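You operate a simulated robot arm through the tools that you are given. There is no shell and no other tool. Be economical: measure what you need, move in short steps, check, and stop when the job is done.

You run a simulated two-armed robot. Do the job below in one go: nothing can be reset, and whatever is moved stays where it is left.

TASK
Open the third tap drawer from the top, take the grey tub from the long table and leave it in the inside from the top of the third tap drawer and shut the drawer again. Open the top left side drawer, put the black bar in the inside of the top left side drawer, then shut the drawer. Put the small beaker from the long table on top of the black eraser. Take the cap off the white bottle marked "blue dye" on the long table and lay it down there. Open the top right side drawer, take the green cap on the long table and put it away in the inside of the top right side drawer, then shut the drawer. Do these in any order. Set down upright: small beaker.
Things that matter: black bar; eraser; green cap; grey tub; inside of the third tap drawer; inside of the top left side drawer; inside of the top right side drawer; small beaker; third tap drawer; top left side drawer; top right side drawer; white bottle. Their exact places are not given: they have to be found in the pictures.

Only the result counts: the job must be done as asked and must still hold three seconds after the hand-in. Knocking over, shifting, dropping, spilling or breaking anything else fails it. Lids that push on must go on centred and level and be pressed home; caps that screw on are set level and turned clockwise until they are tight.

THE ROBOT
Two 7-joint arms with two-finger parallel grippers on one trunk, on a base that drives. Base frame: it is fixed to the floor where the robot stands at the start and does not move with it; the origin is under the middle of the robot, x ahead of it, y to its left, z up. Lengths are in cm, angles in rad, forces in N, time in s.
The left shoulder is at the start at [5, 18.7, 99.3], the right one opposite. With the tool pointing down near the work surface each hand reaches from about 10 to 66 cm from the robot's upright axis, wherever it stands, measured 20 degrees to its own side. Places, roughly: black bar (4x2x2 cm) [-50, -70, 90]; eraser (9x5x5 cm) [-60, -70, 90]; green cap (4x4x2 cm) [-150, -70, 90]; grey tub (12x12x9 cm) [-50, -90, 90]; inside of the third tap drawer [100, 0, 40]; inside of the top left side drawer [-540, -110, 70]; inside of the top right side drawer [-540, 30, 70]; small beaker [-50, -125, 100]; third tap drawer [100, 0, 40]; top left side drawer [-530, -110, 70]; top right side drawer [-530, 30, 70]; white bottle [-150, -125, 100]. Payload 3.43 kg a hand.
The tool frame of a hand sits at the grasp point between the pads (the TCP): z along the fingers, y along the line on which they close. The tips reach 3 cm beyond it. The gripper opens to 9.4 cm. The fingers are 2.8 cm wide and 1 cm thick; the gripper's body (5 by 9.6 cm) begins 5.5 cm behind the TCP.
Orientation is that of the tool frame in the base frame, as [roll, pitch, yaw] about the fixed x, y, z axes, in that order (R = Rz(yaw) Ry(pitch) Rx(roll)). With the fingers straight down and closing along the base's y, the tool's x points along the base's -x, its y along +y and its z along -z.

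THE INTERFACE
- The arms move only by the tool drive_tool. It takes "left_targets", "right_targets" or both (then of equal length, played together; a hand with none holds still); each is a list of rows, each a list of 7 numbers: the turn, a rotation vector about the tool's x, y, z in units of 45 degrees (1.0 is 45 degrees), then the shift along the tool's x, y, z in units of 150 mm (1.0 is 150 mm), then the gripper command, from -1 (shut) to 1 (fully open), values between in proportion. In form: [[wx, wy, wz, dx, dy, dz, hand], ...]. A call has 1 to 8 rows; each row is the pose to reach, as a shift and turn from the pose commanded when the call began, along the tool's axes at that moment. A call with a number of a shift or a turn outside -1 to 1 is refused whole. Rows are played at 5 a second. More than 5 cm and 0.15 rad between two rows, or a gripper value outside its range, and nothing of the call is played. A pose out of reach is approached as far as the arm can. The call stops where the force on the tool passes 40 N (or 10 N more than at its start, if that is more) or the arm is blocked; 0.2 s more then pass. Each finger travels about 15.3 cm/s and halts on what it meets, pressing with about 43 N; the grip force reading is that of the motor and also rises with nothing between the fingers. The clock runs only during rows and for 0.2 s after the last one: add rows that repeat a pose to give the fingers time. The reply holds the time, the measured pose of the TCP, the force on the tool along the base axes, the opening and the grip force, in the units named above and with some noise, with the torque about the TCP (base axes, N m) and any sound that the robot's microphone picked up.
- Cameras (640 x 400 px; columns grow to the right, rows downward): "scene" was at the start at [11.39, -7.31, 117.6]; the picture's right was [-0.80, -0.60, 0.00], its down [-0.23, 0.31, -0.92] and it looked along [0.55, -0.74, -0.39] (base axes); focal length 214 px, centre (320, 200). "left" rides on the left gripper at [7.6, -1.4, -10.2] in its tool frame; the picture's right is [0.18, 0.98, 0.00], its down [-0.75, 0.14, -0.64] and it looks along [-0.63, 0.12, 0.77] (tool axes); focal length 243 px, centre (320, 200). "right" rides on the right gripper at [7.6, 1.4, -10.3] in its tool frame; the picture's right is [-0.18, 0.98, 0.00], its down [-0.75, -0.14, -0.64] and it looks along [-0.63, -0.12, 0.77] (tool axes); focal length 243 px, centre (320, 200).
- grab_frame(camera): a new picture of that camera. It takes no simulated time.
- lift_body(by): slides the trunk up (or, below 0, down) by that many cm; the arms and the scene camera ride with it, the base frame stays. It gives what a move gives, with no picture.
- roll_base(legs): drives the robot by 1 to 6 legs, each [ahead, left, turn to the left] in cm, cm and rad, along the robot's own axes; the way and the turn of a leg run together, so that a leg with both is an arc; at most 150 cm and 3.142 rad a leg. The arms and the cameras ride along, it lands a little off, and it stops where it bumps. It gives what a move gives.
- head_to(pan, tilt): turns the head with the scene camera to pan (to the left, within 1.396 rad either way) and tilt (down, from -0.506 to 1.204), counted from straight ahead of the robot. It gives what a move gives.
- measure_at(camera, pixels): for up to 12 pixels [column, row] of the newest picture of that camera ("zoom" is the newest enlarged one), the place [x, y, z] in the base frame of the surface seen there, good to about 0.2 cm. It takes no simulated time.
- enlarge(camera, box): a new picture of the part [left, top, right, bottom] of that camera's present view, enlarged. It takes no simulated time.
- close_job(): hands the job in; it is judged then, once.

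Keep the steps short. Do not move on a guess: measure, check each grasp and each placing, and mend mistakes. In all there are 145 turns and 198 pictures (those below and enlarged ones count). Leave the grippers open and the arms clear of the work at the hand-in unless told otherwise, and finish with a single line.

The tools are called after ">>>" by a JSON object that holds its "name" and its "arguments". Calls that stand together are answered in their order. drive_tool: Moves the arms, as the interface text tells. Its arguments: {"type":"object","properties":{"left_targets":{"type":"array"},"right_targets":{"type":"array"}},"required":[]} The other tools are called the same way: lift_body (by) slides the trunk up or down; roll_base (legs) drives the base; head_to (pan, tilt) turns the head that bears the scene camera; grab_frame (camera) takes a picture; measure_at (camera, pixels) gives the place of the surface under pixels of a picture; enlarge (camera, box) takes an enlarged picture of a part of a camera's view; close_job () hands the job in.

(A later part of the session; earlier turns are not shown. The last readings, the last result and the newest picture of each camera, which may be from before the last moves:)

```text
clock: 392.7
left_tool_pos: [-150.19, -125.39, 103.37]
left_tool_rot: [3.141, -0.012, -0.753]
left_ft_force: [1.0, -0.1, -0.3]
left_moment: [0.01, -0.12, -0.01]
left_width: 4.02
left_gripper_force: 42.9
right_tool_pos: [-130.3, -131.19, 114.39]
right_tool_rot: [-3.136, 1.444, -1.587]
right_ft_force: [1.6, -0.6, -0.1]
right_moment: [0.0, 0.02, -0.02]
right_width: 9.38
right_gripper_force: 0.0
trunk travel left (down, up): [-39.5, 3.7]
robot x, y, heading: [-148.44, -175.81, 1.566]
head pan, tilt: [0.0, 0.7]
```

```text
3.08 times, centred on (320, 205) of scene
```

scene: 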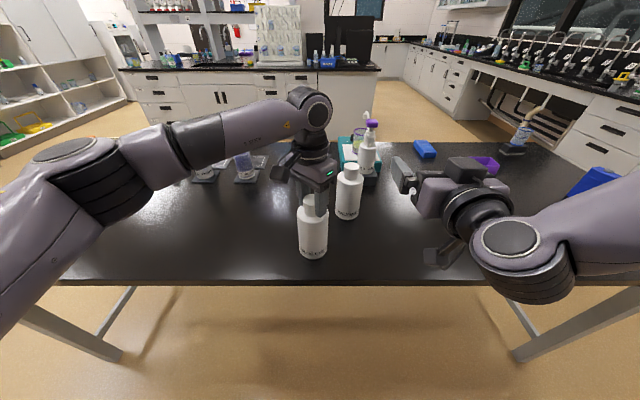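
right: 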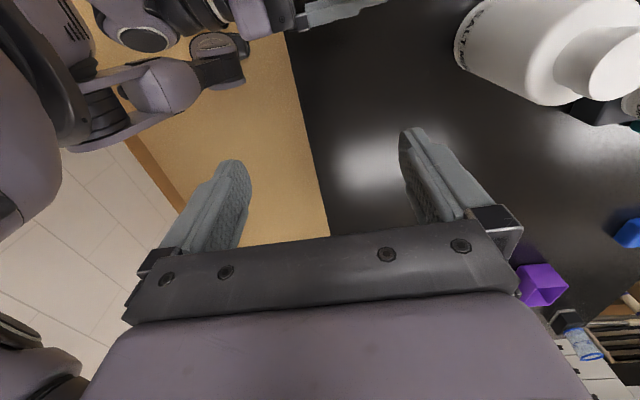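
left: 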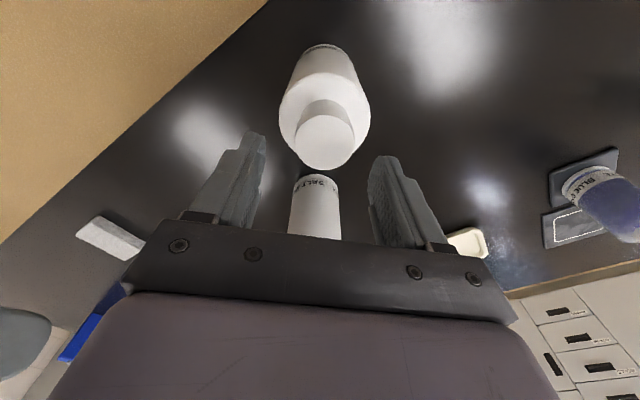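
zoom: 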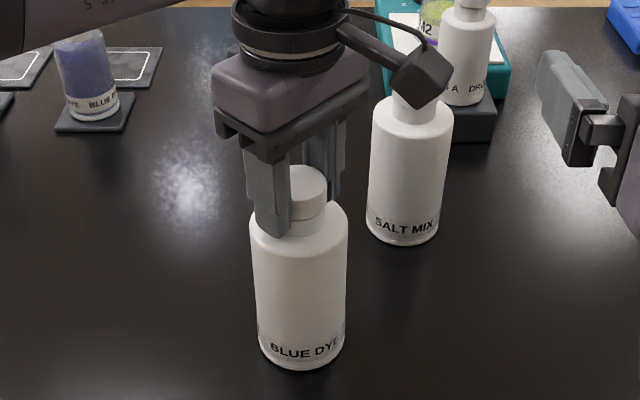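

A seam now shows under the cap. Lift 1 cm gently to see whether it comes free.

>>> {"name": "drive_tool", "arguments": {"left_targets": [[0, 0, 0, 0, 0, -0.03, -0.3], [0, 0, 0, 0, 0, -0.06, -0.3], [0, 0, 0, 0, 0, -0.06, -0.3]]}}

>>> {"name": "enlarge", "arguments": {"camera": "scene", "box": [260, 140, 380, 270]}}

```text
clock: 393.5
left_tool_pos: [-150.28, -125.4, 104.23]
left_tool_rot: [3.141, -0.013, -0.755]
left_ft_force: [-0.6, -1.0, -3.2]
left_moment: [0.02, 0.02, -0.01]
left_width: 4.05
left_gripper_force: 43.2
right_tool_pos: [-130.39, -131.02, 114.35]
right_tool_rot: [-3.136, 1.445, -1.588]
right_ft_force: [0.2, 0.4, -0.3]
right_moment: [0.03, 0.01, 0.01]
right_width: 9.39
right_gripper_force: 0.1
trunk travel left (down, up): [-39.5, 3.7]
robot x, y, heading: [-148.78, -175.41, 1.571]
head pan, tilt: [0.0, 0.7]
```

```text
3.08 times, centred on (320, 205) of scene
```

zoom: 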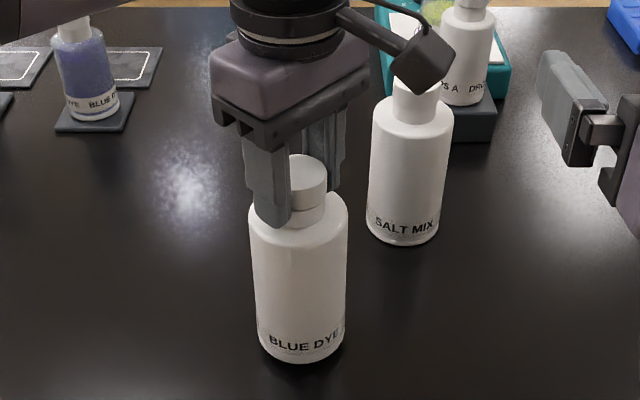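

The bottle came up with it (3.2 N, base raised). Set it back down, and measure the seam.

>>> {"name": "drive_tool", "arguments": {"left_targets": [[0, 0, 0, 0, 0, 0.03, -0.3], [0, 0, 0, 0, 0, 0.06, -0.3], [0, 0, 0, 0, 0, 0.06, -0.3]]}}

>>> {"name": "enlarge", "arguments": {"camera": "scene", "box": [285, 170, 345, 230]}}

>>> {"name": "measure_at", "arguments": {"camera": "zoom", "pixels": [[320, 130], [320, 190], [320, 215], [320, 240], [320, 270], [320, 310], [360, 200], [360, 240]]}}

```text
clock: 394.3
left_tool_pos: [-150.3, -125.39, 103.27]
left_tool_rot: [3.14, -0.012, -0.756]
left_ft_force: [-0.2, -0.1, -2.5]
left_moment: [0.01, 0.0, -0.01]
left_width: 4.0
left_gripper_force: 43.0
right_tool_pos: [-130.51, -131.01, 114.43]
right_tool_rot: [-3.136, 1.446, -1.587]
right_ft_force: [0.0, 0.3, 0.1]
right_moment: [-0.01, -0.01, 0.0]
right_width: 9.41
right_gripper_force: 0.1
trunk travel left (down, up): [-39.5, 3.7]
robot x, y, heading: [-149.03, -175.64, 1.566]
head pan, tilt: [0.0, 0.7]
```

```text
6.67 times, centred on (315, 200) of scene
```

zoom: 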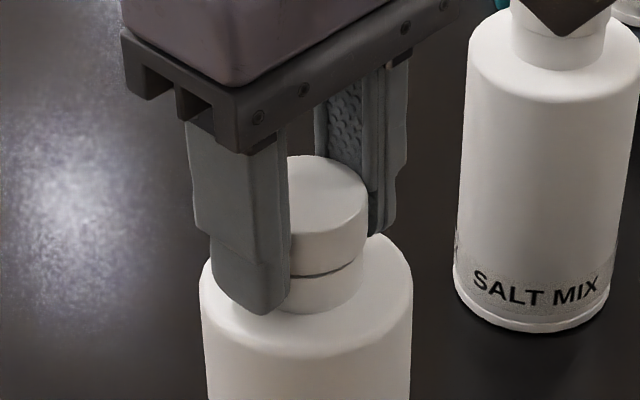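

```text
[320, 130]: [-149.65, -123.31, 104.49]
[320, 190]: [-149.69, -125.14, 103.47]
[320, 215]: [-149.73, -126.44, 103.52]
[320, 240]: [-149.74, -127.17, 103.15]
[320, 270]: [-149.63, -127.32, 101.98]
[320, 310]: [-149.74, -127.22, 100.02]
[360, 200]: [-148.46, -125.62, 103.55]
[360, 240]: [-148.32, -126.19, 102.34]
```

The cap is only z 101.7–103.5; my tips also covered the neck. Set down, open, raise so that the tips end at ~101.9, and turn back for another stroke.

>>> {"name": "drive_tool", "arguments": {"left_targets": [[0, 0, 0, 0, 0, 0.015, -0.3], [0, 0, 0, 0, 0, 0.015, 0.1], [0, 0, 0, 0, 0, 0.015, 0.1], [0, 0, 0.17, 0, 0, -0.12, 0.1], [0, 0, 0.34, 0, 0, -0.12, 0.1], [0, 0, 0.51, 0, 0, -0.12, 0.1], [0, 0, 0.68, 0, 0, -0.12, 0.1], [0, 0, 0.85, 0, 0, -0.12, 0.1]]}}

>>> {"name": "drive_tool", "arguments": {"left_targets": [[0, 0, 0.17, 0, 0, 0, 0.1], [0, 0, 0.34, 0, 0, 0, 0.1], [0, 0, 0.51, 0, 0, 0, 0.1], [0, 0, 0.68, 0, 0, 0, 0.1], [0, 0, 0.85, 0, 0, 0, 0.1], [0, 0, 1, 0, 0, 0, 0.1], [0, 0, 1, 0, 0, 0, -0.3], [0, 0, 1, 0, 0, 0, -0.3]]}}

>>> {"name": "enlarge", "arguments": {"camera": "scene", "box": [260, 150, 360, 265]}}

```text
clock: 396.1
left_tool_pos: [-150.21, -125.29, 105.05]
left_tool_rot: [-3.133, -0.009, -1.426]
left_ft_force: [-0.2, -0.5, 0.3]
left_moment: [-0.01, -0.02, -0.01]
left_width: 5.21
left_gripper_force: 0.1
right_tool_pos: [-130.35, -131.13, 114.4]
right_tool_rot: [-3.138, 1.445, -1.585]
right_ft_force: [-0.3, -0.6, -0.2]
right_moment: [0.01, 0.0, 0.0]
right_width: 9.42
right_gripper_force: 0.0
trunk travel left (down, up): [-39.5, 3.7]
robot x, y, heading: [-149.22, -175.38, 1.566]
head pan, tilt: [0.0, 0.7]
```

```text
clock: 397.9
left_tool_pos: [-150.23, -125.36, 105.15]
left_tool_rot: [-3.131, 0.001, -2.21]
left_ft_force: [-0.4, 0.6, -0.6]
left_moment: [0.04, 0.0, 0.0]
left_width: 4.0
left_gripper_force: 43.1
right_tool_pos: [-130.34, -131.07, 114.55]
right_tool_rot: [-3.137, 1.445, -1.585]
right_ft_force: [0.1, 0.0, -0.7]
right_moment: [0.04, -0.01, 0.01]
right_width: 9.41
right_gripper_force: 0.0
trunk travel left (down, up): [-39.5, 3.7]
robot x, y, heading: [-148.57, -175.76, 1.569]
head pan, tilt: [0.0, 0.7]
```

```text
3.48 times, centred on (310, 208) of scene
```

zoom: 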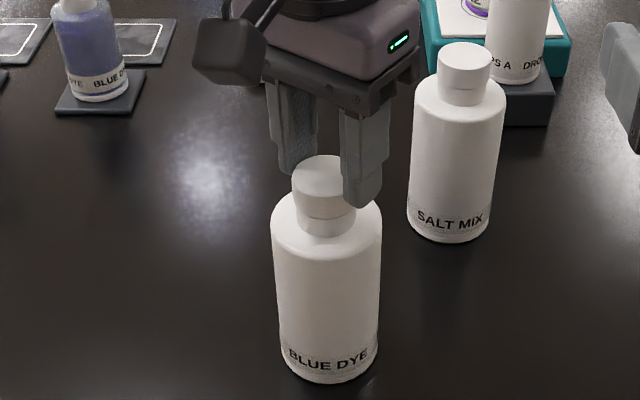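

Gripped only the cap. Turn 90° counter-clockwise in two calls.

>>> {"name": "drive_tool", "arguments": {"left_targets": [[0, 0, -0.17, 0, 0, 0, -0.3], [0, 0, -0.34, 0, 0, 0, -0.3], [0, 0, -0.51, 0, 0, 0, -0.3], [0, 0, -0.68, 0, 0, 0, -0.3], [0, 0, -0.85, 0, 0, 0, -0.3], [0, 0, -1, 0, 0, 0, -0.3]]}}

>>> {"name": "drive_tool", "arguments": {"left_targets": [[0, 0, -0.17, 0, 0, -0.003, -0.3], [0, 0, -0.34, 0, 0, -0.005, -0.3], [0, 0, -0.51, 0, 0, -0.007, -0.3], [0, 0, -0.68, 0, 0, -0.01, -0.3], [0, 0, -0.85, 0, 0, -0.01, -0.3], [0, 0, -1, 0, 0, -0.01, -0.3]]}}

>>> {"name": "enlarge", "arguments": {"camera": "scene", "box": [260, 150, 360, 265]}}

```text
clock: 399.3
left_tool_pos: [-150.3, -125.49, 105.11]
left_tool_rot: [-3.132, -0.009, -1.42]
left_ft_force: [0.5, 0.0, 0.6]
left_moment: [0.04, -0.09, 0.02]
left_width: 4.01
left_gripper_force: 42.6
right_tool_pos: [-130.45, -131.09, 114.29]
right_tool_rot: [-3.138, 1.445, -1.587]
right_ft_force: [1.5, -0.1, 0.5]
right_moment: [-0.04, 0.0, 0.0]
right_width: 9.39
right_gripper_force: 0.0
trunk travel left (down, up): [-39.5, 3.7]
robot x, y, heading: [-148.94, -175.91, 1.568]
head pan, tilt: [0.0, 0.7]
```

```text
clock: 400.7
left_tool_pos: [-150.33, -125.39, 105.31]
left_tool_rot: [3.141, -0.012, -0.634]
left_ft_force: [0.9, -0.3, -1.1]
left_moment: [0.1, -0.07, -0.01]
left_width: 4.03
left_gripper_force: 42.5
right_tool_pos: [-130.32, -131.21, 114.44]
right_tool_rot: [-3.136, 1.444, -1.587]
right_ft_force: [0.3, 0.7, -1.0]
right_moment: [0.02, 0.01, 0.0]
right_width: 9.4
right_gripper_force: 0.3
trunk travel left (down, up): [-39.5, 3.7]
robot x, y, heading: [-148.58, -175.52, 1.565]
head pan, tilt: [0.0, 0.7]
```

```text
3.48 times, centred on (310, 208) of scene
```

zoom: 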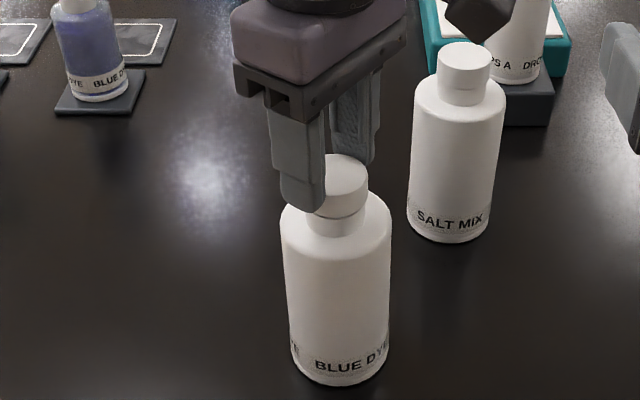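

The bottle partly turned along. Next stroke I'll press ~10 N to hold the bottle by table friction. Reset the hand.

>>> {"name": "drive_tool", "arguments": {"left_targets": [[0, 0, 0, 0, 0, 0.012, -0.3], [0, 0, 0, 0, 0, 0.012, 0.1], [0, 0, 0, 0, 0, 0.012, 0.1], [0, 0, 0.17, 0, 0, 0.01, 0.1], [0, 0, 0.34, 0, 0, 0.01, 0.1], [0, 0, 0.51, 0, 0, 0.01, 0.1], [0, 0, 0.68, 0, 0, 0.01, 0.1], [0, 0, 0.85, 0, 0, 0.01, 0.1]]}}

>>> {"name": "drive_tool", "arguments": {"left_targets": [[0, 0, 0.17, 0, 0, 0, 0.1], [0, 0, 0.34, 0, 0, 0, 0.1], [0, 0, 0.51, 0, 0, 0, 0.1], [0, 0, 0.68, 0, 0, 0, 0.1], [0, 0, 0.85, 0, 0, 0, 0.1], [0, 0, 1, 0, 0, 0, 0.1], [0, 0, 1, 0, 0, 0, -0.3], [0, 0, 1, 0, 0, 0, -0.3]]}}

>>> {"name": "drive_tool", "arguments": {"left_targets": [[0, 0, 0, 0, 0, 0.015, -0.3], [0, 0, 0, 0, 0, 0.03, -0.3], [0, 0, -0.17, 0, 0, 0.03, -0.3], [0, 0, -0.34, 0, 0, 0.03, -0.3], [0, 0, -0.51, 0, 0, 0.03, -0.3], [0, 0, -0.68, 0, 0, 0.03, -0.3], [0, 0, -0.85, 0, 0, 0.03, -0.3], [0, 0, -1, 0, 0, 0.03, -0.3]]}}

>>> {"name": "enlarge", "arguments": {"camera": "scene", "box": [260, 150, 360, 265]}}

```text
clock: 402.5
left_tool_pos: [-150.38, -125.33, 105.17]
left_tool_rot: [-3.135, -0.01, -1.309]
left_ft_force: [0.3, 0.3, 0.1]
left_moment: [-0.01, -0.02, 0.0]
left_width: 5.2
left_gripper_force: 0.4
right_tool_pos: [-130.43, -131.19, 114.42]
right_tool_rot: [-3.137, 1.444, -1.585]
right_ft_force: [0.8, 0.5, 0.3]
right_moment: [0.01, 0.0, 0.0]
right_width: 9.42
right_gripper_force: 0.1
trunk travel left (down, up): [-39.5, 3.7]
robot x, y, heading: [-148.85, -175.78, 1.571]
head pan, tilt: [0.0, 0.7]
```

```text
clock: 404.3
left_tool_pos: [-150.31, -125.34, 105.3]
left_tool_rot: [-3.13, -0.002, -2.092]
left_ft_force: [0.6, 0.4, 0.6]
left_moment: [-0.03, 0.02, 0.03]
left_width: 4.04
left_gripper_force: 43.2
right_tool_pos: [-130.41, -131.04, 114.46]
right_tool_rot: [-3.136, 1.444, -1.587]
right_ft_force: [0.8, 0.3, 0.1]
right_moment: [-0.01, -0.01, -0.01]
right_width: 9.41
right_gripper_force: 0.1
trunk travel left (down, up): [-39.5, 3.7]
robot x, y, heading: [-149.34, -175.64, 1.566]
head pan, tilt: [0.0, 0.7]
```

```text
clock: 406.1
left_tool_pos: [-150.16, -125.44, 104.92]
left_tool_rot: [-3.131, -0.007, -1.303]
left_ft_force: [5.0, 1.6, 24.6]
left_moment: [-0.19, 0.01, 0.02]
left_width: 4.01
left_gripper_force: 42.6
right_tool_pos: [-130.45, -131.24, 114.46]
right_tool_rot: [3.14, 1.447, -1.593]
right_ft_force: [-0.2, -0.2, 0.5]
right_moment: [0.01, 0.05, 0.02]
right_width: 9.39
right_gripper_force: 0.0
trunk travel left (down, up): [-39.5, 3.7]
robot x, y, heading: [-149.02, -175.9, 1.57]
head pan, tilt: [0.0, 0.7]
```

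```text
3.48 times, centred on (310, 208) of scene
```

zoom: 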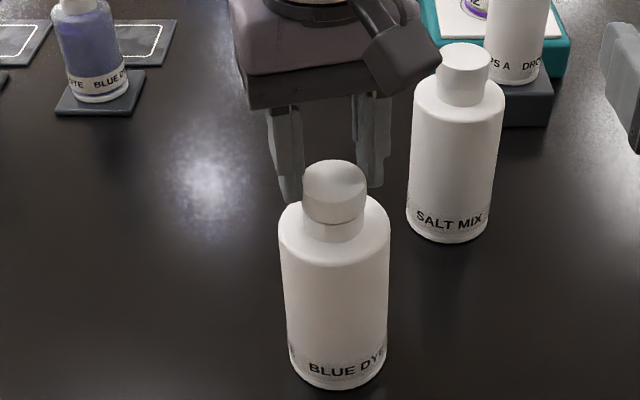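

With ~25 N pressing the bottle held still. Continue 45° more.

>>> {"name": "drive_tool", "arguments": {"left_targets": [[0, 0, -0.17, 0, 0, 0, -0.3], [0, 0, -0.34, 0, 0, 0, -0.3], [0, 0, -0.51, 0, 0, 0, -0.3], [0, 0, -0.68, 0, 0, 0, -0.3], [0, 0, -0.85, 0, 0, 0, -0.3], [0, 0, -1, 0, 0, 0, -0.3]]}}

>>> {"name": "enlarge", "arguments": {"camera": "scene", "box": [260, 150, 360, 265]}}

```text
clock: 407.5
left_tool_pos: [-150.35, -125.65, 104.89]
left_tool_rot: [-3.139, -0.012, -0.518]
left_ft_force: [-5.0, -6.9, 26.9]
left_moment: [-0.51, 0.15, -0.1]
left_width: 4.02
left_gripper_force: 43.3
right_tool_pos: [-130.4, -131.35, 114.52]
right_tool_rot: [-3.133, 1.449, -1.583]
right_ft_force: [-0.4, -0.1, 0.7]
right_moment: [0.0, 0.02, -0.03]
right_width: 9.41
right_gripper_force: 0.1
trunk travel left (down, up): [-39.5, 3.7]
robot x, y, heading: [-148.69, -175.83, 1.565]
head pan, tilt: [0.0, 0.7]
```

```text
3.48 times, centred on (310, 208) of scene
```

zoom: 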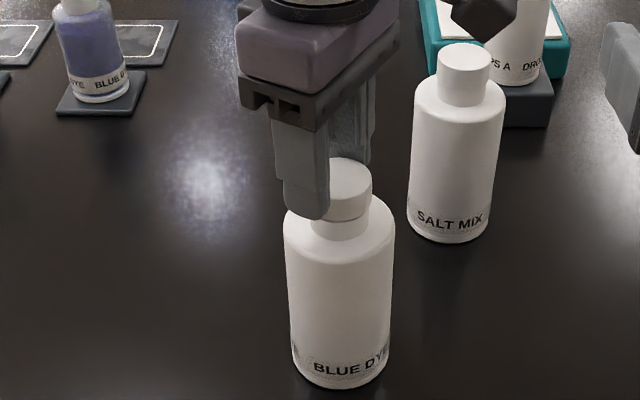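

Label stays. Now test a gentle lift.

>>> {"name": "drive_tool", "arguments": {"left_targets": [[0, 0, 0, 0, 0, -0.025, -0.3], [0, 0, 0, 0, 0, -0.05, -0.3], [0, 0, 0, 0, 0, -0.08, -0.3], [0, 0, 0, 0, 0, -0.08, -0.3]]}}

>>> {"name": "enlarge", "arguments": {"camera": "scene", "box": [260, 150, 360, 265]}}

```text
clock: 408.5
left_tool_pos: [-150.41, -125.36, 105.89]
left_tool_rot: [3.14, -0.012, -0.521]
left_ft_force: [0.5, 0.5, -3.7]
left_moment: [0.02, 0.01, -0.01]
left_width: 4.01
left_gripper_force: 43.0
right_tool_pos: [-130.49, -131.19, 114.42]
right_tool_rot: [-3.136, 1.445, -1.588]
right_ft_force: [0.4, -0.1, -0.2]
right_moment: [0.01, 0.0, 0.03]
right_width: 9.39
right_gripper_force: 0.0
trunk travel left (down, up): [-39.5, 3.7]
robot x, y, heading: [-149.0, -175.54, 1.568]
head pan, tilt: [0.0, 0.7]
```

```text
3.48 times, centred on (310, 208) of scene
```

zoom: 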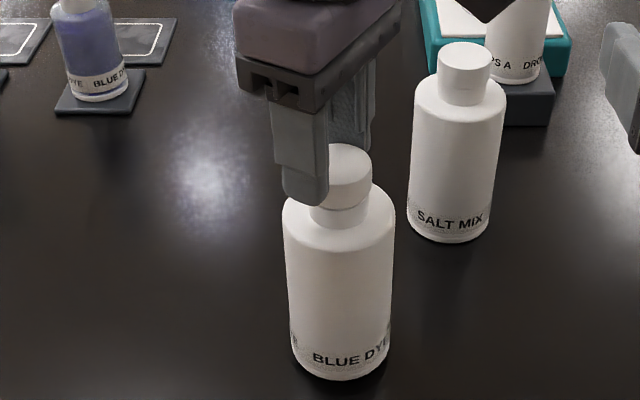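

Still threaded. Set it down and do another full pressed stroke, then test again.

>>> {"name": "drive_tool", "arguments": {"left_targets": [[0, 0, 0, 0, 0, 0.04, -0.3], [0, 0, 0, 0, 0, 0.045, 0.1], [0, 0, 0, 0, 0, 0.045, 0.1], [0, 0, 0.17, 0, 0, 0.04, 0.1], [0, 0, 0.34, 0, 0, 0.04, 0.1], [0, 0, 0.51, 0, 0, 0.04, 0.1], [0, 0, 0.68, 0, 0, 0.04, 0.1], [0, 0, 0.85, 0, 0, 0.04, 0.1]]}}

>>> {"name": "drive_tool", "arguments": {"left_targets": [[0, 0, 0.17, 0, 0, 0, 0.1], [0, 0, 0.34, 0, 0, 0, 0.1], [0, 0, 0.51, 0, 0, 0, 0.1], [0, 0, 0.68, 0, 0, 0, 0.1], [0, 0, 0.85, 0, 0, 0, 0.1], [0, 0, 1, 0, 0, 0, 0.1], [0, 0, 1, 0, 0, 0, -0.3], [0, 0, 1, 0, 0, 0, -0.3]]}}

>>> {"name": "drive_tool", "arguments": {"left_targets": [[0, 0, 0, 0, 0, 0.015, -0.3], [0, 0, 0, 0, 0, 0.028, -0.3], [0, 0, -0.17, 0, 0, 0.028, -0.3], [0, 0, -0.34, 0, 0, 0.028, -0.3], [0, 0, -0.51, 0, 0, 0.028, -0.3], [0, 0, -0.68, 0, 0, 0.028, -0.3], [0, 0, -0.85, 0, 0, 0.028, -0.3], [0, 0, -1, 0, 0, 0.028, -0.3]]}}

>>> {"name": "drive_tool", "arguments": {"left_targets": [[0, 0, -0.17, 0, 0, 0, -0.3], [0, 0, -0.34, 0, 0, 0, -0.3], [0, 0, -0.51, 0, 0, 0, -0.3], [0, 0, -0.68, 0, 0, 0, -0.3], [0, 0, -0.85, 0, 0, 0, -0.3], [0, 0, -1, 0, 0, 0, -0.3]]}}

>>> {"name": "drive_tool", "arguments": {"left_targets": [[0, 0, 0, 0, 0, -0.025, -0.3], [0, 0, 0, 0, 0, -0.05, -0.3], [0, 0, 0, 0, 0, -0.075, -0.3], [0, 0, 0, 0, 0, -0.075, -0.3]]}}

>>> {"name": "enlarge", "arguments": {"camera": "scene", "box": [260, 150, 360, 265]}}

```text
clock: 410.3
left_tool_pos: [-150.24, -125.43, 105.21]
left_tool_rot: [-3.135, -0.012, -1.191]
left_ft_force: [0.3, -0.6, 0.1]
left_moment: [0.02, 0.01, -0.01]
left_width: 5.15
left_gripper_force: 0.0
right_tool_pos: [-130.42, -131.06, 114.44]
right_tool_rot: [-3.136, 1.445, -1.586]
right_ft_force: [0.4, 0.5, 0.0]
right_moment: [0.0, 0.02, -0.03]
right_width: 9.39
right_gripper_force: 0.0
trunk travel left (down, up): [-39.5, 3.7]
robot x, y, heading: [-148.36, -175.48, 1.567]
head pan, tilt: [0.0, 0.7]
```

```text
clock: 412.1
left_tool_pos: [-150.23, -125.43, 105.18]
left_tool_rot: [-3.13, -0.003, -1.975]
left_ft_force: [0.5, -0.3, 1.1]
left_moment: [-0.01, 0.05, 0.0]
left_width: 3.96
left_gripper_force: 42.9
right_tool_pos: [-130.46, -131.03, 114.47]
right_tool_rot: [-3.137, 1.443, -1.587]
right_ft_force: [-0.1, 0.0, -0.4]
right_moment: [0.0, 0.02, 0.0]
right_width: 9.39
right_gripper_force: 0.1
trunk travel left (down, up): [-39.5, 3.7]
robot x, y, heading: [-148.59, -175.7, 1.567]
head pan, tilt: [0.0, 0.7]
```

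```text
clock: 413.9
left_tool_pos: [-150.48, -125.32, 104.48]
left_tool_rot: [-3.14, -0.013, -1.183]
left_ft_force: [-0.3, 0.1, -1.4]
left_moment: [-0.04, -0.01, 0.02]
left_width: 3.96
left_gripper_force: 43.1
right_tool_pos: [-130.46, -130.95, 114.27]
right_tool_rot: [-3.135, 1.445, -1.584]
right_ft_force: [0.9, 0.2, -0.9]
right_moment: [0.01, 0.02, 0.0]
right_width: 9.39
right_gripper_force: 0.1
trunk travel left (down, up): [-39.5, 3.7]
robot x, y, heading: [-148.5, -175.57, 1.566]
head pan, tilt: [0.0, 0.7]
```

```text
clock: 415.3
left_tool_pos: [-150.27, -125.42, 104.88]
left_tool_rot: [3.136, -0.014, -0.398]
left_ft_force: [0.7, 0.5, -0.2]
left_moment: [0.01, 0.02, -0.03]
left_width: 3.94
left_gripper_force: 42.7
right_tool_pos: [-130.38, -131.19, 114.38]
right_tool_rot: [-3.134, 1.446, -1.586]
right_ft_force: [0.2, 0.2, -0.2]
right_moment: [0.03, 0.0, 0.0]
right_width: 9.39
right_gripper_force: 0.0
trunk travel left (down, up): [-39.5, 3.7]
robot x, y, heading: [-148.82, -175.57, 1.569]
head pan, tilt: [0.0, 0.7]
```

```text
clock: 416.3
left_tool_pos: [-150.2, -125.35, 106.1]
left_tool_rot: [3.14, -0.012, -0.403]
left_ft_force: [-0.5, -0.6, -0.1]
left_moment: [-0.03, -0.01, 0.0]
left_width: 3.95
left_gripper_force: 43.3
right_tool_pos: [-130.3, -131.12, 114.46]
right_tool_rot: [-3.136, 1.445, -1.587]
right_ft_force: [-0.1, 0.4, 0.7]
right_moment: [0.02, 0.01, -0.02]
right_width: 9.4
right_gripper_force: 0.2
trunk travel left (down, up): [-39.5, 3.7]
robot x, y, heading: [-148.76, -175.78, 1.568]
head pan, tilt: [0.0, 0.7]
```

```text
3.48 times, centred on (310, 208) of scene
```

zoom: 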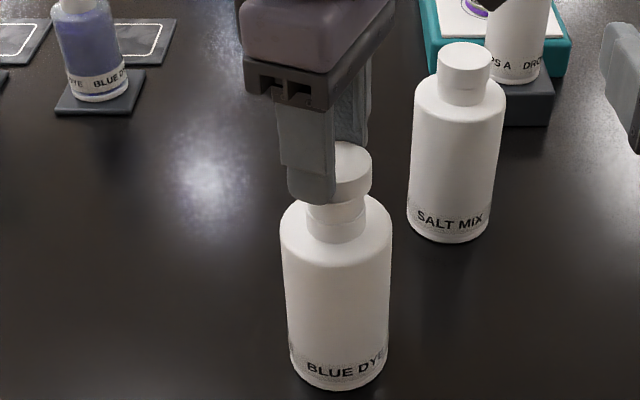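

Force is zero and the bottle stays down — the cap is free. Lift 7 cm.

>>> {"name": "drive_tool", "arguments": {"left_targets": [[0, 0, 0, 0, 0, -0.15, -0.3], [0, 0, 0, 0, 0, -0.3, -0.3], [0, 0, 0, 0, 0, -0.45, -0.3], [0, 0, 0, 0, 0, -0.45, -0.3]]}}

>>> {"name": "grab_frame", "arguments": {"camera": "scene"}}

>>> {"name": "grab_frame", "arguments": {"camera": "left"}}

```text
clock: 417.3
left_tool_pos: [-150.26, -125.26, 112.75]
left_tool_rot: [3.138, -0.012, -0.403]
left_ft_force: [-0.2, 0.5, 0.2]
left_moment: [-0.01, 0.03, -0.01]
left_width: 3.94
left_gripper_force: 43.2
right_tool_pos: [-130.3, -131.08, 114.46]
right_tool_rot: [-3.136, 1.444, -1.586]
right_ft_force: [-0.4, -0.5, -0.3]
right_moment: [0.0, 0.0, 0.02]
right_width: 9.42
right_gripper_force: 0.0
trunk travel left (down, up): [-39.5, 3.7]
robot x, y, heading: [-148.97, -176.0, 1.574]
head pan, tilt: [0.0, 0.7]
```

```text
70 pictures are left
```

scene: 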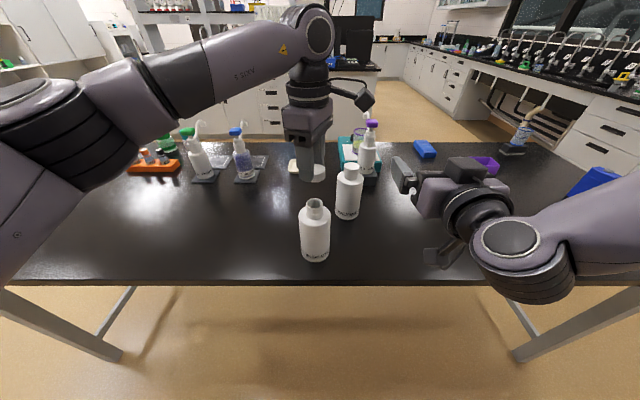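

```text
69 pictures are left
```

left: 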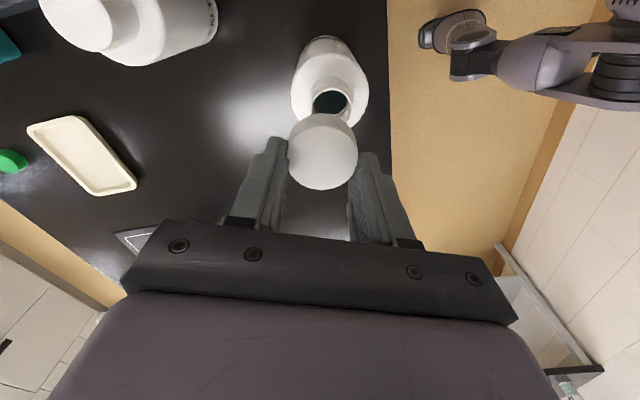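

The cap is off. Move 18 cm left over the empty table area and lower it.

>>> {"name": "roll_base", "arguments": {"legs": [[0, 18, 0]]}}

>>> {"name": "drive_tool", "arguments": {"left_targets": [[0, 0, 0, 0, 0, 0.25, -0.3], [0, 0, 0, 0, 0, 0.5, -0.3], [0, 0, 0, 0, 0, 0.75, -0.3], [0, 0, 0, 0, 0, 1, -0.3], [0, 0, 0, 0, 0, 1, -0.3]]}}

>>> {"name": "grab_frame", "arguments": {"camera": "scene"}}

>>> {"name": "grab_frame", "arguments": {"camera": "left"}}

```text
clock: 419.5
left_tool_pos: [-167.76, -125.14, 112.72]
left_tool_rot: [3.137, -0.013, -0.403]
left_ft_force: [0.4, 0.2, 0.2]
left_moment: [-0.01, -0.01, 0.0]
left_width: 3.96
left_gripper_force: 42.5
right_tool_pos: [-147.85, -131.09, 114.4]
right_tool_rot: [-3.133, 1.444, -1.586]
right_ft_force: [-0.3, 0.2, 0.3]
right_moment: [-0.01, 0.03, -0.04]
right_width: 9.38
right_gripper_force: 0.0
trunk travel left (down, up): [-39.5, 3.7]
robot x, y, heading: [-166.47, -175.62, 1.561]
head pan, tilt: [0.0, 0.7]
```

```text
clock: 420.7
left_tool_pos: [-167.35, -124.98, 97.48]
left_tool_rot: [3.139, -0.013, -0.406]
left_ft_force: [-0.8, 0.0, -0.7]
left_moment: [0.0, 0.03, 0.01]
left_width: 3.94
left_gripper_force: 42.8
right_tool_pos: [-147.86, -131.09, 114.44]
right_tool_rot: [-3.137, 1.443, -1.587]
right_ft_force: [0.1, -0.3, 0.0]
right_moment: [0.01, 0.03, 0.0]
right_width: 9.39
right_gripper_force: 0.0
trunk travel left (down, up): [-39.5, 3.7]
robot x, y, heading: [-166.63, -175.28, 1.563]
head pan, tilt: [0.0, 0.7]
```

```text
68 pictures are left
```

scene: 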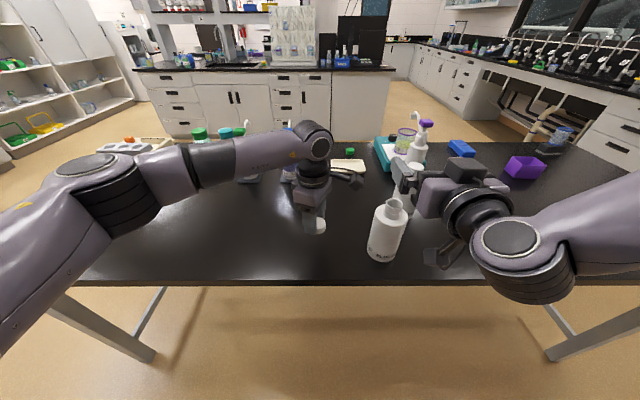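

```text
67 pictures are left
```

left: 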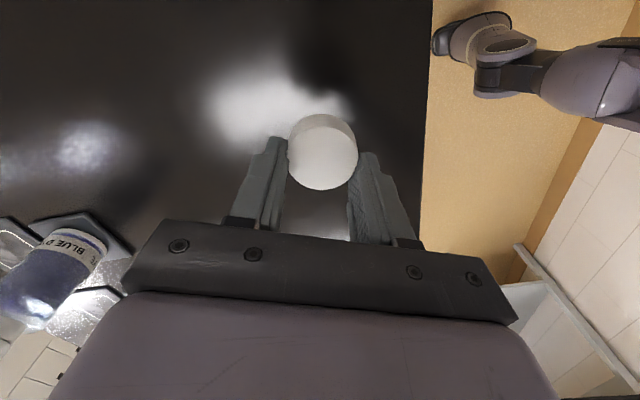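

Lower the last ~8 cm gently until contact.

>>> {"name": "drive_tool", "arguments": {"left_targets": [[0, 0, 0, 0, 0, 0.2, -0.3], [0, 0, 0, 0, 0, 0.4, -0.3], [0, 0, 0, 0, 0, 0.48, -0.3], [0, 0, 0, 0, 0, 0.52, -0.3], [0, 0, 0, 0, 0, 0.54, -0.3]]}}

>>> {"name": "enlarge", "arguments": {"camera": "scene", "box": [270, 170, 430, 290]}}

```text
clock: 421.9
left_tool_pos: [-167.44, -125.18, 89.53]
left_tool_rot: [3.138, -0.014, -0.405]
left_ft_force: [-0.3, 0.1, -0.3]
left_moment: [0.01, -0.01, 0.01]
left_width: 3.95
left_gripper_force: 42.7
right_tool_pos: [-147.82, -131.03, 114.35]
right_tool_rot: [-3.137, 1.444, -1.59]
right_ft_force: [-0.4, 0.0, 0.2]
right_moment: [0.01, 0.0, 0.02]
right_width: 9.42
right_gripper_force: 0.1
trunk travel left (down, up): [-39.5, 3.7]
robot x, y, heading: [-166.21, -175.3, 1.564]
head pan, tilt: [0.0, 0.7]
```

```text
3.33 times, centred on (350, 230) of scene
```

zoom: 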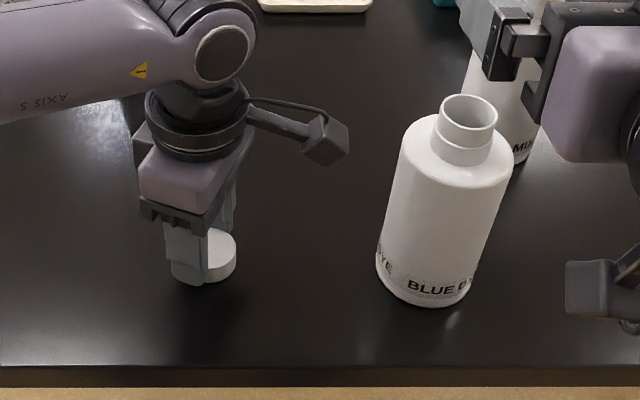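

Nearly down; lower 0.3 cm more and release.

>>> {"name": "drive_tool", "arguments": {"left_targets": [[0, 0, 0, 0, 0, 0.012, -0.3], [0, 0, 0, 0, 0, 0.02, -0.3], [0, 0, 0, 0, 0, 0.02, -0.1], [0, 0, 0, 0, 0, 0.02, 0.1], [0, 0, 0, 0, 0, 0.02, 0.2], [0, 0, 0, 0, 0, -0.1, 0.2], [0, 0, 0, 0, 0, -0.35, 0.2], [0, 0, 0, 0, 0, -0.6, 0.2]]}}

>>> {"name": "drive_tool", "arguments": {"left_targets": [[0, 0, 0, 0, 0, -0.3, 0.2], [0, 0, 0, 0, 0, -0.6, 0.2], [0, 0, 0, 0, 0, -0.85, 0.2]]}}

>>> {"name": "grab_frame", "arguments": {"camera": "scene"}}

>>> {"name": "grab_frame", "arguments": {"camera": "left"}}

```text
clock: 423.7
left_tool_pos: [-167.62, -125.16, 98.64]
left_tool_rot: [3.138, -0.011, -0.406]
left_ft_force: [0.0, -1.4, 0.4]
left_moment: [0.02, 0.01, 0.0]
left_width: 5.67
left_gripper_force: 0.1
right_tool_pos: [-147.9, -131.11, 114.41]
right_tool_rot: [-3.135, 1.446, -1.588]
right_ft_force: [-0.2, -1.1, -0.1]
right_moment: [-0.01, 0.0, -0.03]
right_width: 9.38
right_gripper_force: 0.0
trunk travel left (down, up): [-39.5, 3.7]
robot x, y, heading: [-166.44, -175.65, 1.565]
head pan, tilt: [0.0, 0.7]
```

```text
clock: 424.5
left_tool_pos: [-167.79, -125.26, 111.44]
left_tool_rot: [3.139, -0.013, -0.407]
left_ft_force: [-0.5, 0.1, -0.4]
left_moment: [0.0, 0.02, 0.01]
left_width: 5.63
left_gripper_force: 0.1
right_tool_pos: [-147.86, -131.14, 114.37]
right_tool_rot: [-3.138, 1.447, -1.591]
right_ft_force: [0.4, -0.1, 0.2]
right_moment: [0.01, -0.01, 0.02]
right_width: 9.4
right_gripper_force: 0.0
trunk travel left (down, up): [-39.5, 3.7]
robot x, y, heading: [-166.19, -175.66, 1.565]
head pan, tilt: [0.0, 0.7]
```

```text
65 pictures are left
```

scene: 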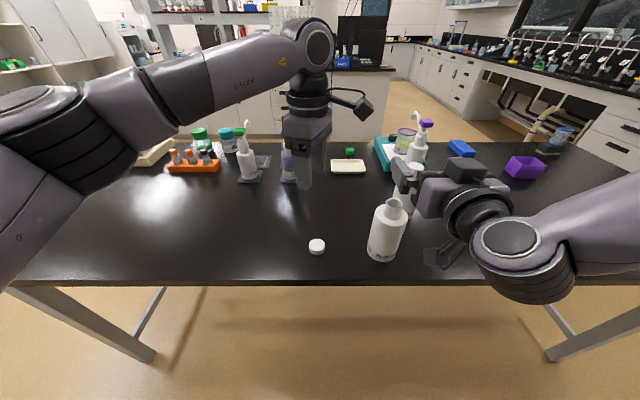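

```text
64 pictures are left
```

left: 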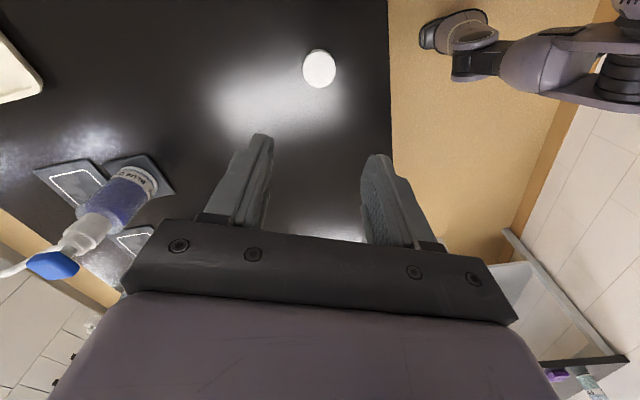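

The white cap lies on the table, bottle upright. Back off and restore both hands to natural downward poses.

>>> {"name": "roll_base", "arguments": {"legs": [[-7, 0, 0]]}}

>>> {"name": "drive_tool", "arguments": {"left_targets": [[0, 0, 0.148, 0, 0, 0, 1], [0, 0, 0.296, 0, 0, 0, 1], [0, 0, 0.444, 0, 0, 0, 1], [0, 0, 0.592, 0, 0, 0, 1], [0, 0, 0.74, 0, 0, 0, 1]], "right_targets": [[0, 0.184, 0, 0, 0, 0, 1], [0, 0.368, 0, 0, 0, 0, 1], [0, 0.552, 0, 0, 0, 0, 1], [0, 0.736, 0, 0, 0, 0, 1], [0, 0.92, 0, 0, 0, 0, 1]]}}

>>> {"name": "drive_tool", "arguments": {"left_targets": [[0, 0, 0.148, 0, 0, 0, 1], [0, 0, 0.296, 0, 0, 0, 1], [0, 0, 0.444, 0, 0, 0, 1], [0, 0, 0.592, 0, 0, 0, 1], [0, 0, 0.74, 0, 0, 0, 1]], "right_targets": [[0, 0.184, 0, 0, 0, 0, 1], [0, 0.368, 0, 0, 0, 0, 1], [0, 0.552, 0, 0, 0, 0, 1], [0, 0.736, 0, 0, 0, 0, 1], [0, 0.92, 0, 0, 0, 0, 1]]}}

>>> {"name": "grab_frame", "arguments": {"camera": "scene"}}

```text
clock: 425.5
left_tool_pos: [-167.78, -132.23, 111.37]
left_tool_rot: [3.139, -0.011, -0.406]
left_ft_force: [0.7, 0.3, 0.1]
left_moment: [0.03, 0.02, 0.01]
left_width: 5.64
left_gripper_force: 0.1
right_tool_pos: [-147.89, -138.07, 114.56]
right_tool_rot: [-3.137, 1.448, -1.588]
right_ft_force: [1.6, -0.2, 0.4]
right_moment: [-0.01, -0.01, -0.01]
right_width: 9.38
right_gripper_force: 0.1
trunk travel left (down, up): [-39.5, 3.7]
robot x, y, heading: [-166.4, -182.47, 1.568]
head pan, tilt: [0.0, 0.7]
```

```text
clock: 426.7
left_tool_pos: [-167.8, -132.17, 111.37]
left_tool_rot: [-3.136, -0.012, -0.989]
left_ft_force: [-0.5, 0.6, 0.6]
left_moment: [-0.02, -0.01, -0.03]
left_width: 9.39
left_gripper_force: 0.0
right_tool_pos: [-147.98, -138.07, 114.59]
right_tool_rot: [3.141, 0.722, -1.589]
right_ft_force: [-0.2, -0.5, 0.5]
right_moment: [0.0, -0.02, 0.01]
right_width: 9.41
right_gripper_force: 0.1
trunk travel left (down, up): [-39.5, 3.7]
robot x, y, heading: [-166.51, -182.6, 1.564]
head pan, tilt: [0.0, 0.7]
```

```text
clock: 427.9
left_tool_pos: [-167.69, -132.08, 111.33]
left_tool_rot: [-3.132, -0.01, -1.571]
left_ft_force: [-0.4, 0.4, -0.2]
left_moment: [0.01, 0.02, -0.03]
left_width: 9.38
left_gripper_force: 0.1
right_tool_pos: [-147.89, -137.99, 114.36]
right_tool_rot: [-3.141, -0.005, -1.592]
right_ft_force: [1.1, 0.6, 0.5]
right_moment: [-0.04, 0.01, 0.01]
right_width: 9.37
right_gripper_force: 0.1
trunk travel left (down, up): [-39.5, 3.7]
robot x, y, heading: [-166.65, -182.36, 1.564]
head pan, tilt: [0.0, 0.7]
```

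```text
63 pictures are left
```

scene: 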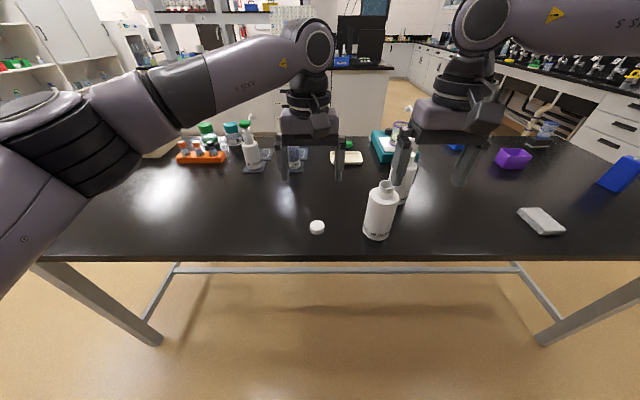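

Drive back out east the same way.

>>> {"name": "roll_base", "arguments": {"legs": [[0, -110, 0]]}}

>>> {"name": "roll_base", "arguments": {"legs": [[14, -50, 0]]}}

```text
clock: 437.9
left_tool_pos: [-56.45, -133.29, 111.32]
left_tool_rot: [-3.131, -0.01, -1.575]
left_ft_force: [0.0, -0.6, 0.6]
left_moment: [-0.01, 0.01, 0.01]
left_width: 9.4
left_gripper_force: 0.1
right_tool_pos: [-36.47, -139.27, 114.5]
right_tool_rot: [-3.141, 0.001, -1.602]
right_ft_force: [0.2, -0.5, -0.2]
right_moment: [0.0, -0.02, 0.01]
right_width: 9.42
right_gripper_force: 0.0
trunk travel left (down, up): [-39.5, 3.7]
robot x, y, heading: [-54.99, -183.54, 1.558]
head pan, tilt: [0.0, 0.7]
```

```text
clock: 442.7
left_tool_pos: [-7.11, -119.95, 111.37]
left_tool_rot: [-3.132, -0.008, -1.571]
left_ft_force: [-0.1, -0.8, 0.0]
left_moment: [-0.01, -0.02, 0.0]
left_width: 9.39
left_gripper_force: 0.0
right_tool_pos: [12.75, -125.92, 114.41]
right_tool_rot: [-3.14, 0.0, -1.598]
right_ft_force: [-0.9, 0.0, -0.7]
right_moment: [0.02, -0.01, -0.03]
right_width: 9.4
right_gripper_force: 0.1
trunk travel left (down, up): [-39.5, 3.7]
robot x, y, heading: [-6.02, -170.44, 1.559]
head pan, tilt: [0.0, 0.7]
```

>>> {"name": "roll_base", "arguments": {"legs": [[75, -9, 0], [120, 0, 0], [0, 0, 3.14], [0, -148, 0]]}}

>>> {"name": "head_to", "arguments": {"pan": 0, "tilt": 0.6}}

>>> {"name": "grab_frame", "arguments": {"camera": "scene"}}

```text
clock: 472.4
left_tool_pos: [-146.24, -5.85, 111.37]
left_tool_rot: [-3.131, -0.009, 1.407]
left_ft_force: [0.1, -0.1, -0.5]
left_moment: [0.0, -0.03, 0.02]
left_width: 9.39
left_gripper_force: 0.1
right_tool_pos: [-164.82, 3.23, 114.4]
right_tool_rot: [-3.141, -0.001, 1.384]
right_ft_force: [-0.8, 0.6, -0.1]
right_moment: [0.01, -0.01, 0.0]
right_width: 9.42
right_gripper_force: 0.1
trunk travel left (down, up): [-39.5, 3.7]
robot x, y, heading: [-139.22, 43.98, -1.746]
head pan, tilt: [0.0, 0.7]
```

```text
clock: 473.0
left_tool_pos: [-146.16, -5.86, 111.4]
left_tool_rot: [-3.131, -0.009, 1.41]
left_ft_force: [0.4, -0.1, 0.8]
left_moment: [0.0, 0.0, -0.01]
left_width: 9.38
left_gripper_force: 0.0
right_tool_pos: [-164.76, 3.19, 114.44]
right_tool_rot: [-3.14, 0.0, 1.383]
right_ft_force: [0.5, -0.3, -0.9]
right_moment: [-0.01, -0.02, -0.03]
right_width: 9.38
right_gripper_force: 0.0
trunk travel left (down, up): [-39.5, 3.7]
robot x, y, heading: [-139.31, 43.65, -1.744]
head pan, tilt: [0.0, 0.6]
```

```text
62 pictures are left
```

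scene: 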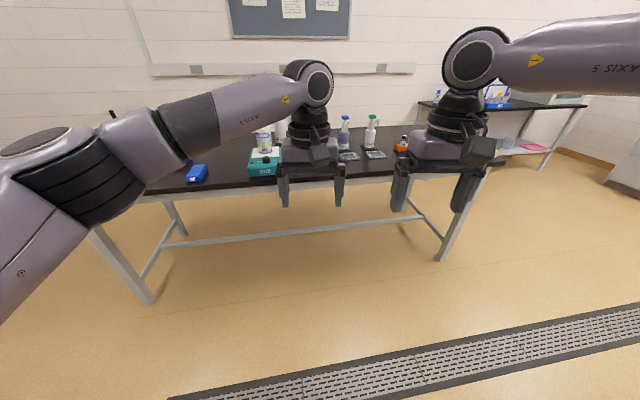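

Correct heading, then strafe right and approach the green cap.

>>> {"name": "roll_base", "arguments": {"legs": [[0, 0, 0.173], [0, -14, 0], [50, 0, 0]]}}

>>> {"name": "grab_frame", "arguments": {"camera": "left"}}

>>> {"name": "grab_frame", "arguments": {"camera": "scene"}}

```text
clock: 478.1
left_tool_pos: [-151.01, -56.31, 111.39]
left_tool_rot: [-3.131, -0.009, 1.585]
left_ft_force: [0.5, -0.5, -0.4]
left_moment: [-0.02, 0.0, 0.0]
left_width: 9.4
left_gripper_force: 0.0
right_tool_pos: [-170.89, -50.48, 114.41]
right_tool_rot: [-3.141, 0.001, 1.559]
right_ft_force: [0.4, 0.1, -0.8]
right_moment: [0.01, 0.02, -0.02]
right_width: 9.4
right_gripper_force: 0.0
trunk travel left (down, up): [-39.5, 3.7]
robot x, y, heading: [-152.66, -5.97, -1.566]
head pan, tilt: [0.0, 0.6]
```

```text
61 pictures are left
```

left: 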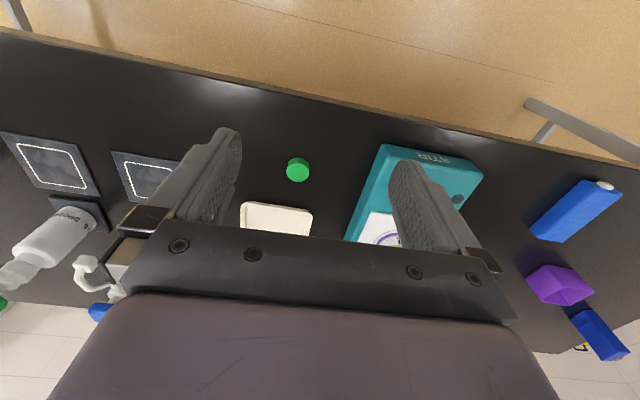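

```text
60 pictures are left
```

scene: 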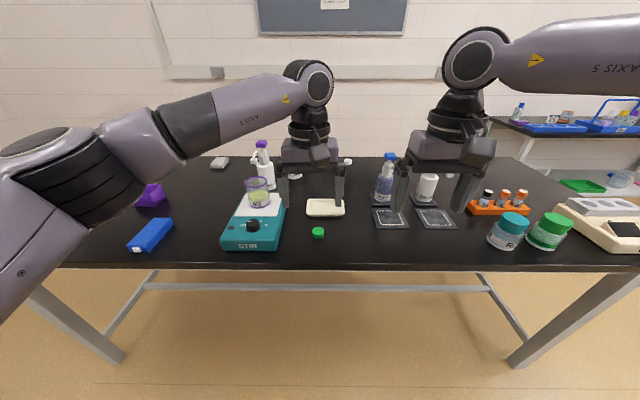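

>>> {"name": "measure_at", "arguments": {"camera": "left", "pixels": [[298, 173], [288, 168], [309, 168], [298, 159], [390, 150], [400, 200], [250, 205]]}}

>>> {"name": "measure_at", "arguments": {"camera": "scene", "pixels": [[318, 230], [312, 231], [324, 231], [318, 236]]}}

```text
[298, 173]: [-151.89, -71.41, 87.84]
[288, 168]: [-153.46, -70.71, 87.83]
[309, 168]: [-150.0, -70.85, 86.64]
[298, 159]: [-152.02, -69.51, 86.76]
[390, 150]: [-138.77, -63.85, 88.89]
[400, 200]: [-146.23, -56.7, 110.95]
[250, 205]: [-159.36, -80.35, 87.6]
```

```text
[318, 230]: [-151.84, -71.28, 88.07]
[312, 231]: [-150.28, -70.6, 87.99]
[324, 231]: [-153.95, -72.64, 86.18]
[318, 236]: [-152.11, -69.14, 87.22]
```

Green cap centre ≈(-151.9,-71.2), top 88. Drive 14.9 cm ahead and 0.9 cm right, then descend 15 cm.

>>> {"name": "roll_base", "arguments": {"legs": [[14.9, -0.9, 0]]}}

>>> {"name": "drive_tool", "arguments": {"left_targets": [[0, 0, 0, 0, 0, 0.25, 0.3], [0, 0, 0, 0, 0, 0.5, 0.3], [0, 0, 0, 0, 0, 0.75, 0.3], [0, 0, 0, 0, 0, 1, 0.3], [0, 0, 0, 0, 0, 1, 0.3]]}}

>>> {"name": "grab_frame", "arguments": {"camera": "left"}}

```text
clock: 479.5
left_tool_pos: [-151.94, -71.17, 111.4]
left_tool_rot: [-3.131, -0.008, 1.586]
left_ft_force: [0.0, 0.0, 0.5]
left_moment: [0.05, -0.01, 0.0]
left_width: 9.41
left_gripper_force: 0.0
right_tool_pos: [-171.8, -65.35, 114.24]
right_tool_rot: [3.14, -0.001, 1.559]
right_ft_force: [-1.4, 0.4, -0.1]
right_moment: [0.01, -0.01, -0.03]
right_width: 9.42
right_gripper_force: 0.1
trunk travel left (down, up): [-39.5, 3.7]
robot x, y, heading: [-153.39, -20.84, -1.563]
head pan, tilt: [0.0, 0.6]
```

```text
clock: 480.7
left_tool_pos: [-151.83, -71.04, 96.48]
left_tool_rot: [-3.132, -0.007, 1.587]
left_ft_force: [0.1, 1.0, -0.5]
left_moment: [0.0, 0.02, 0.02]
left_width: 6.13
left_gripper_force: 0.1
right_tool_pos: [-171.87, -65.38, 114.49]
right_tool_rot: [-3.139, 0.001, 1.558]
right_ft_force: [-1.2, 0.4, 0.3]
right_moment: [0.03, 0.01, 0.01]
right_width: 9.42
right_gripper_force: 0.0
trunk travel left (down, up): [-39.5, 3.7]
robot x, y, heading: [-153.56, -21.09, -1.569]
head pan, tilt: [0.0, 0.6]
```

```text
59 pictures are left
```

left: 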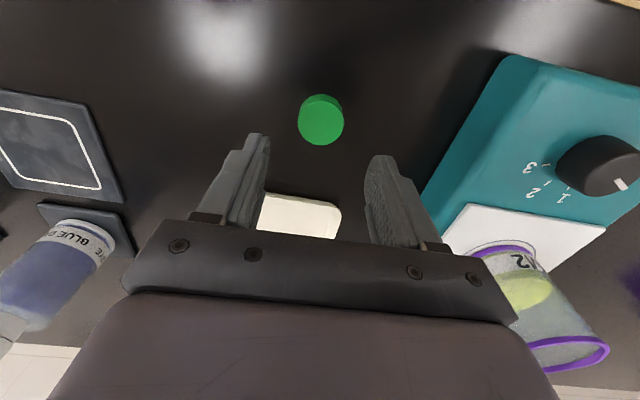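

Centred. Descend 7 cm and close.

>>> {"name": "drive_tool", "arguments": {"left_targets": [[0, 0, 0, 0, 0, 0.2, 0.3], [0, 0, 0, 0, 0, 0.38, 0.3], [0, 0, 0, 0, 0, 0.465, 0.3], [0, 0, 0, 0, 0, 0.465, 0.3], [0, 0, 0, 0, 0, 0.465, -0.1], [0, 0, 0, 0, 0, 0.465, -0.5], [0, 0, 0, 0, 0, 0.465, -0.5]]}}

>>> {"name": "drive_tool", "arguments": {"left_targets": [[0, 0, 0, 0, 0, -0.2, -0.5], [0, 0, 0, 0, 0, -0.45, -0.5], [0, 0, 0, 0, 0, -0.7, -0.5], [0, 0, 0, 0, 0, -1, -0.5]]}}

>>> {"name": "grab_frame", "arguments": {"camera": "left"}}

```text
clock: 482.3
left_tool_pos: [-152.03, -70.95, 89.46]
left_tool_rot: [-3.13, -0.006, 1.582]
left_ft_force: [-0.4, 0.4, -0.2]
left_moment: [0.0, 0.0, 0.01]
left_width: 2.89
left_gripper_force: 42.7
right_tool_pos: [-171.87, -65.32, 114.55]
right_tool_rot: [-3.14, 0.002, 1.56]
right_ft_force: [0.1, 0.4, 0.7]
right_moment: [-0.03, 0.01, 0.01]
right_width: 9.41
right_gripper_force: 0.0
trunk travel left (down, up): [-39.5, 3.7]
robot x, y, heading: [-153.43, -20.87, -1.565]
head pan, tilt: [0.0, 0.6]
```

```text
clock: 483.3
left_tool_pos: [-151.97, -70.95, 104.41]
left_tool_rot: [-3.131, -0.007, 1.582]
left_ft_force: [0.1, 1.0, 0.4]
left_moment: [0.01, 0.0, -0.02]
left_width: 2.84
left_gripper_force: 43.2
right_tool_pos: [-171.78, -65.34, 114.5]
right_tool_rot: [3.141, 0.003, 1.558]
right_ft_force: [-0.2, 0.0, 0.4]
right_moment: [0.0, 0.01, 0.03]
right_width: 9.41
right_gripper_force: 0.0
trunk travel left (down, up): [-39.5, 3.7]
robot x, y, heading: [-154.18, -20.94, -1.565]
head pan, tilt: [0.0, 0.6]
```

```text
58 pictures are left
```

left: 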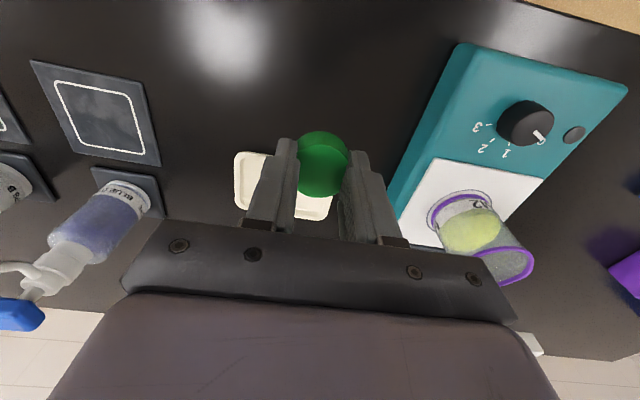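

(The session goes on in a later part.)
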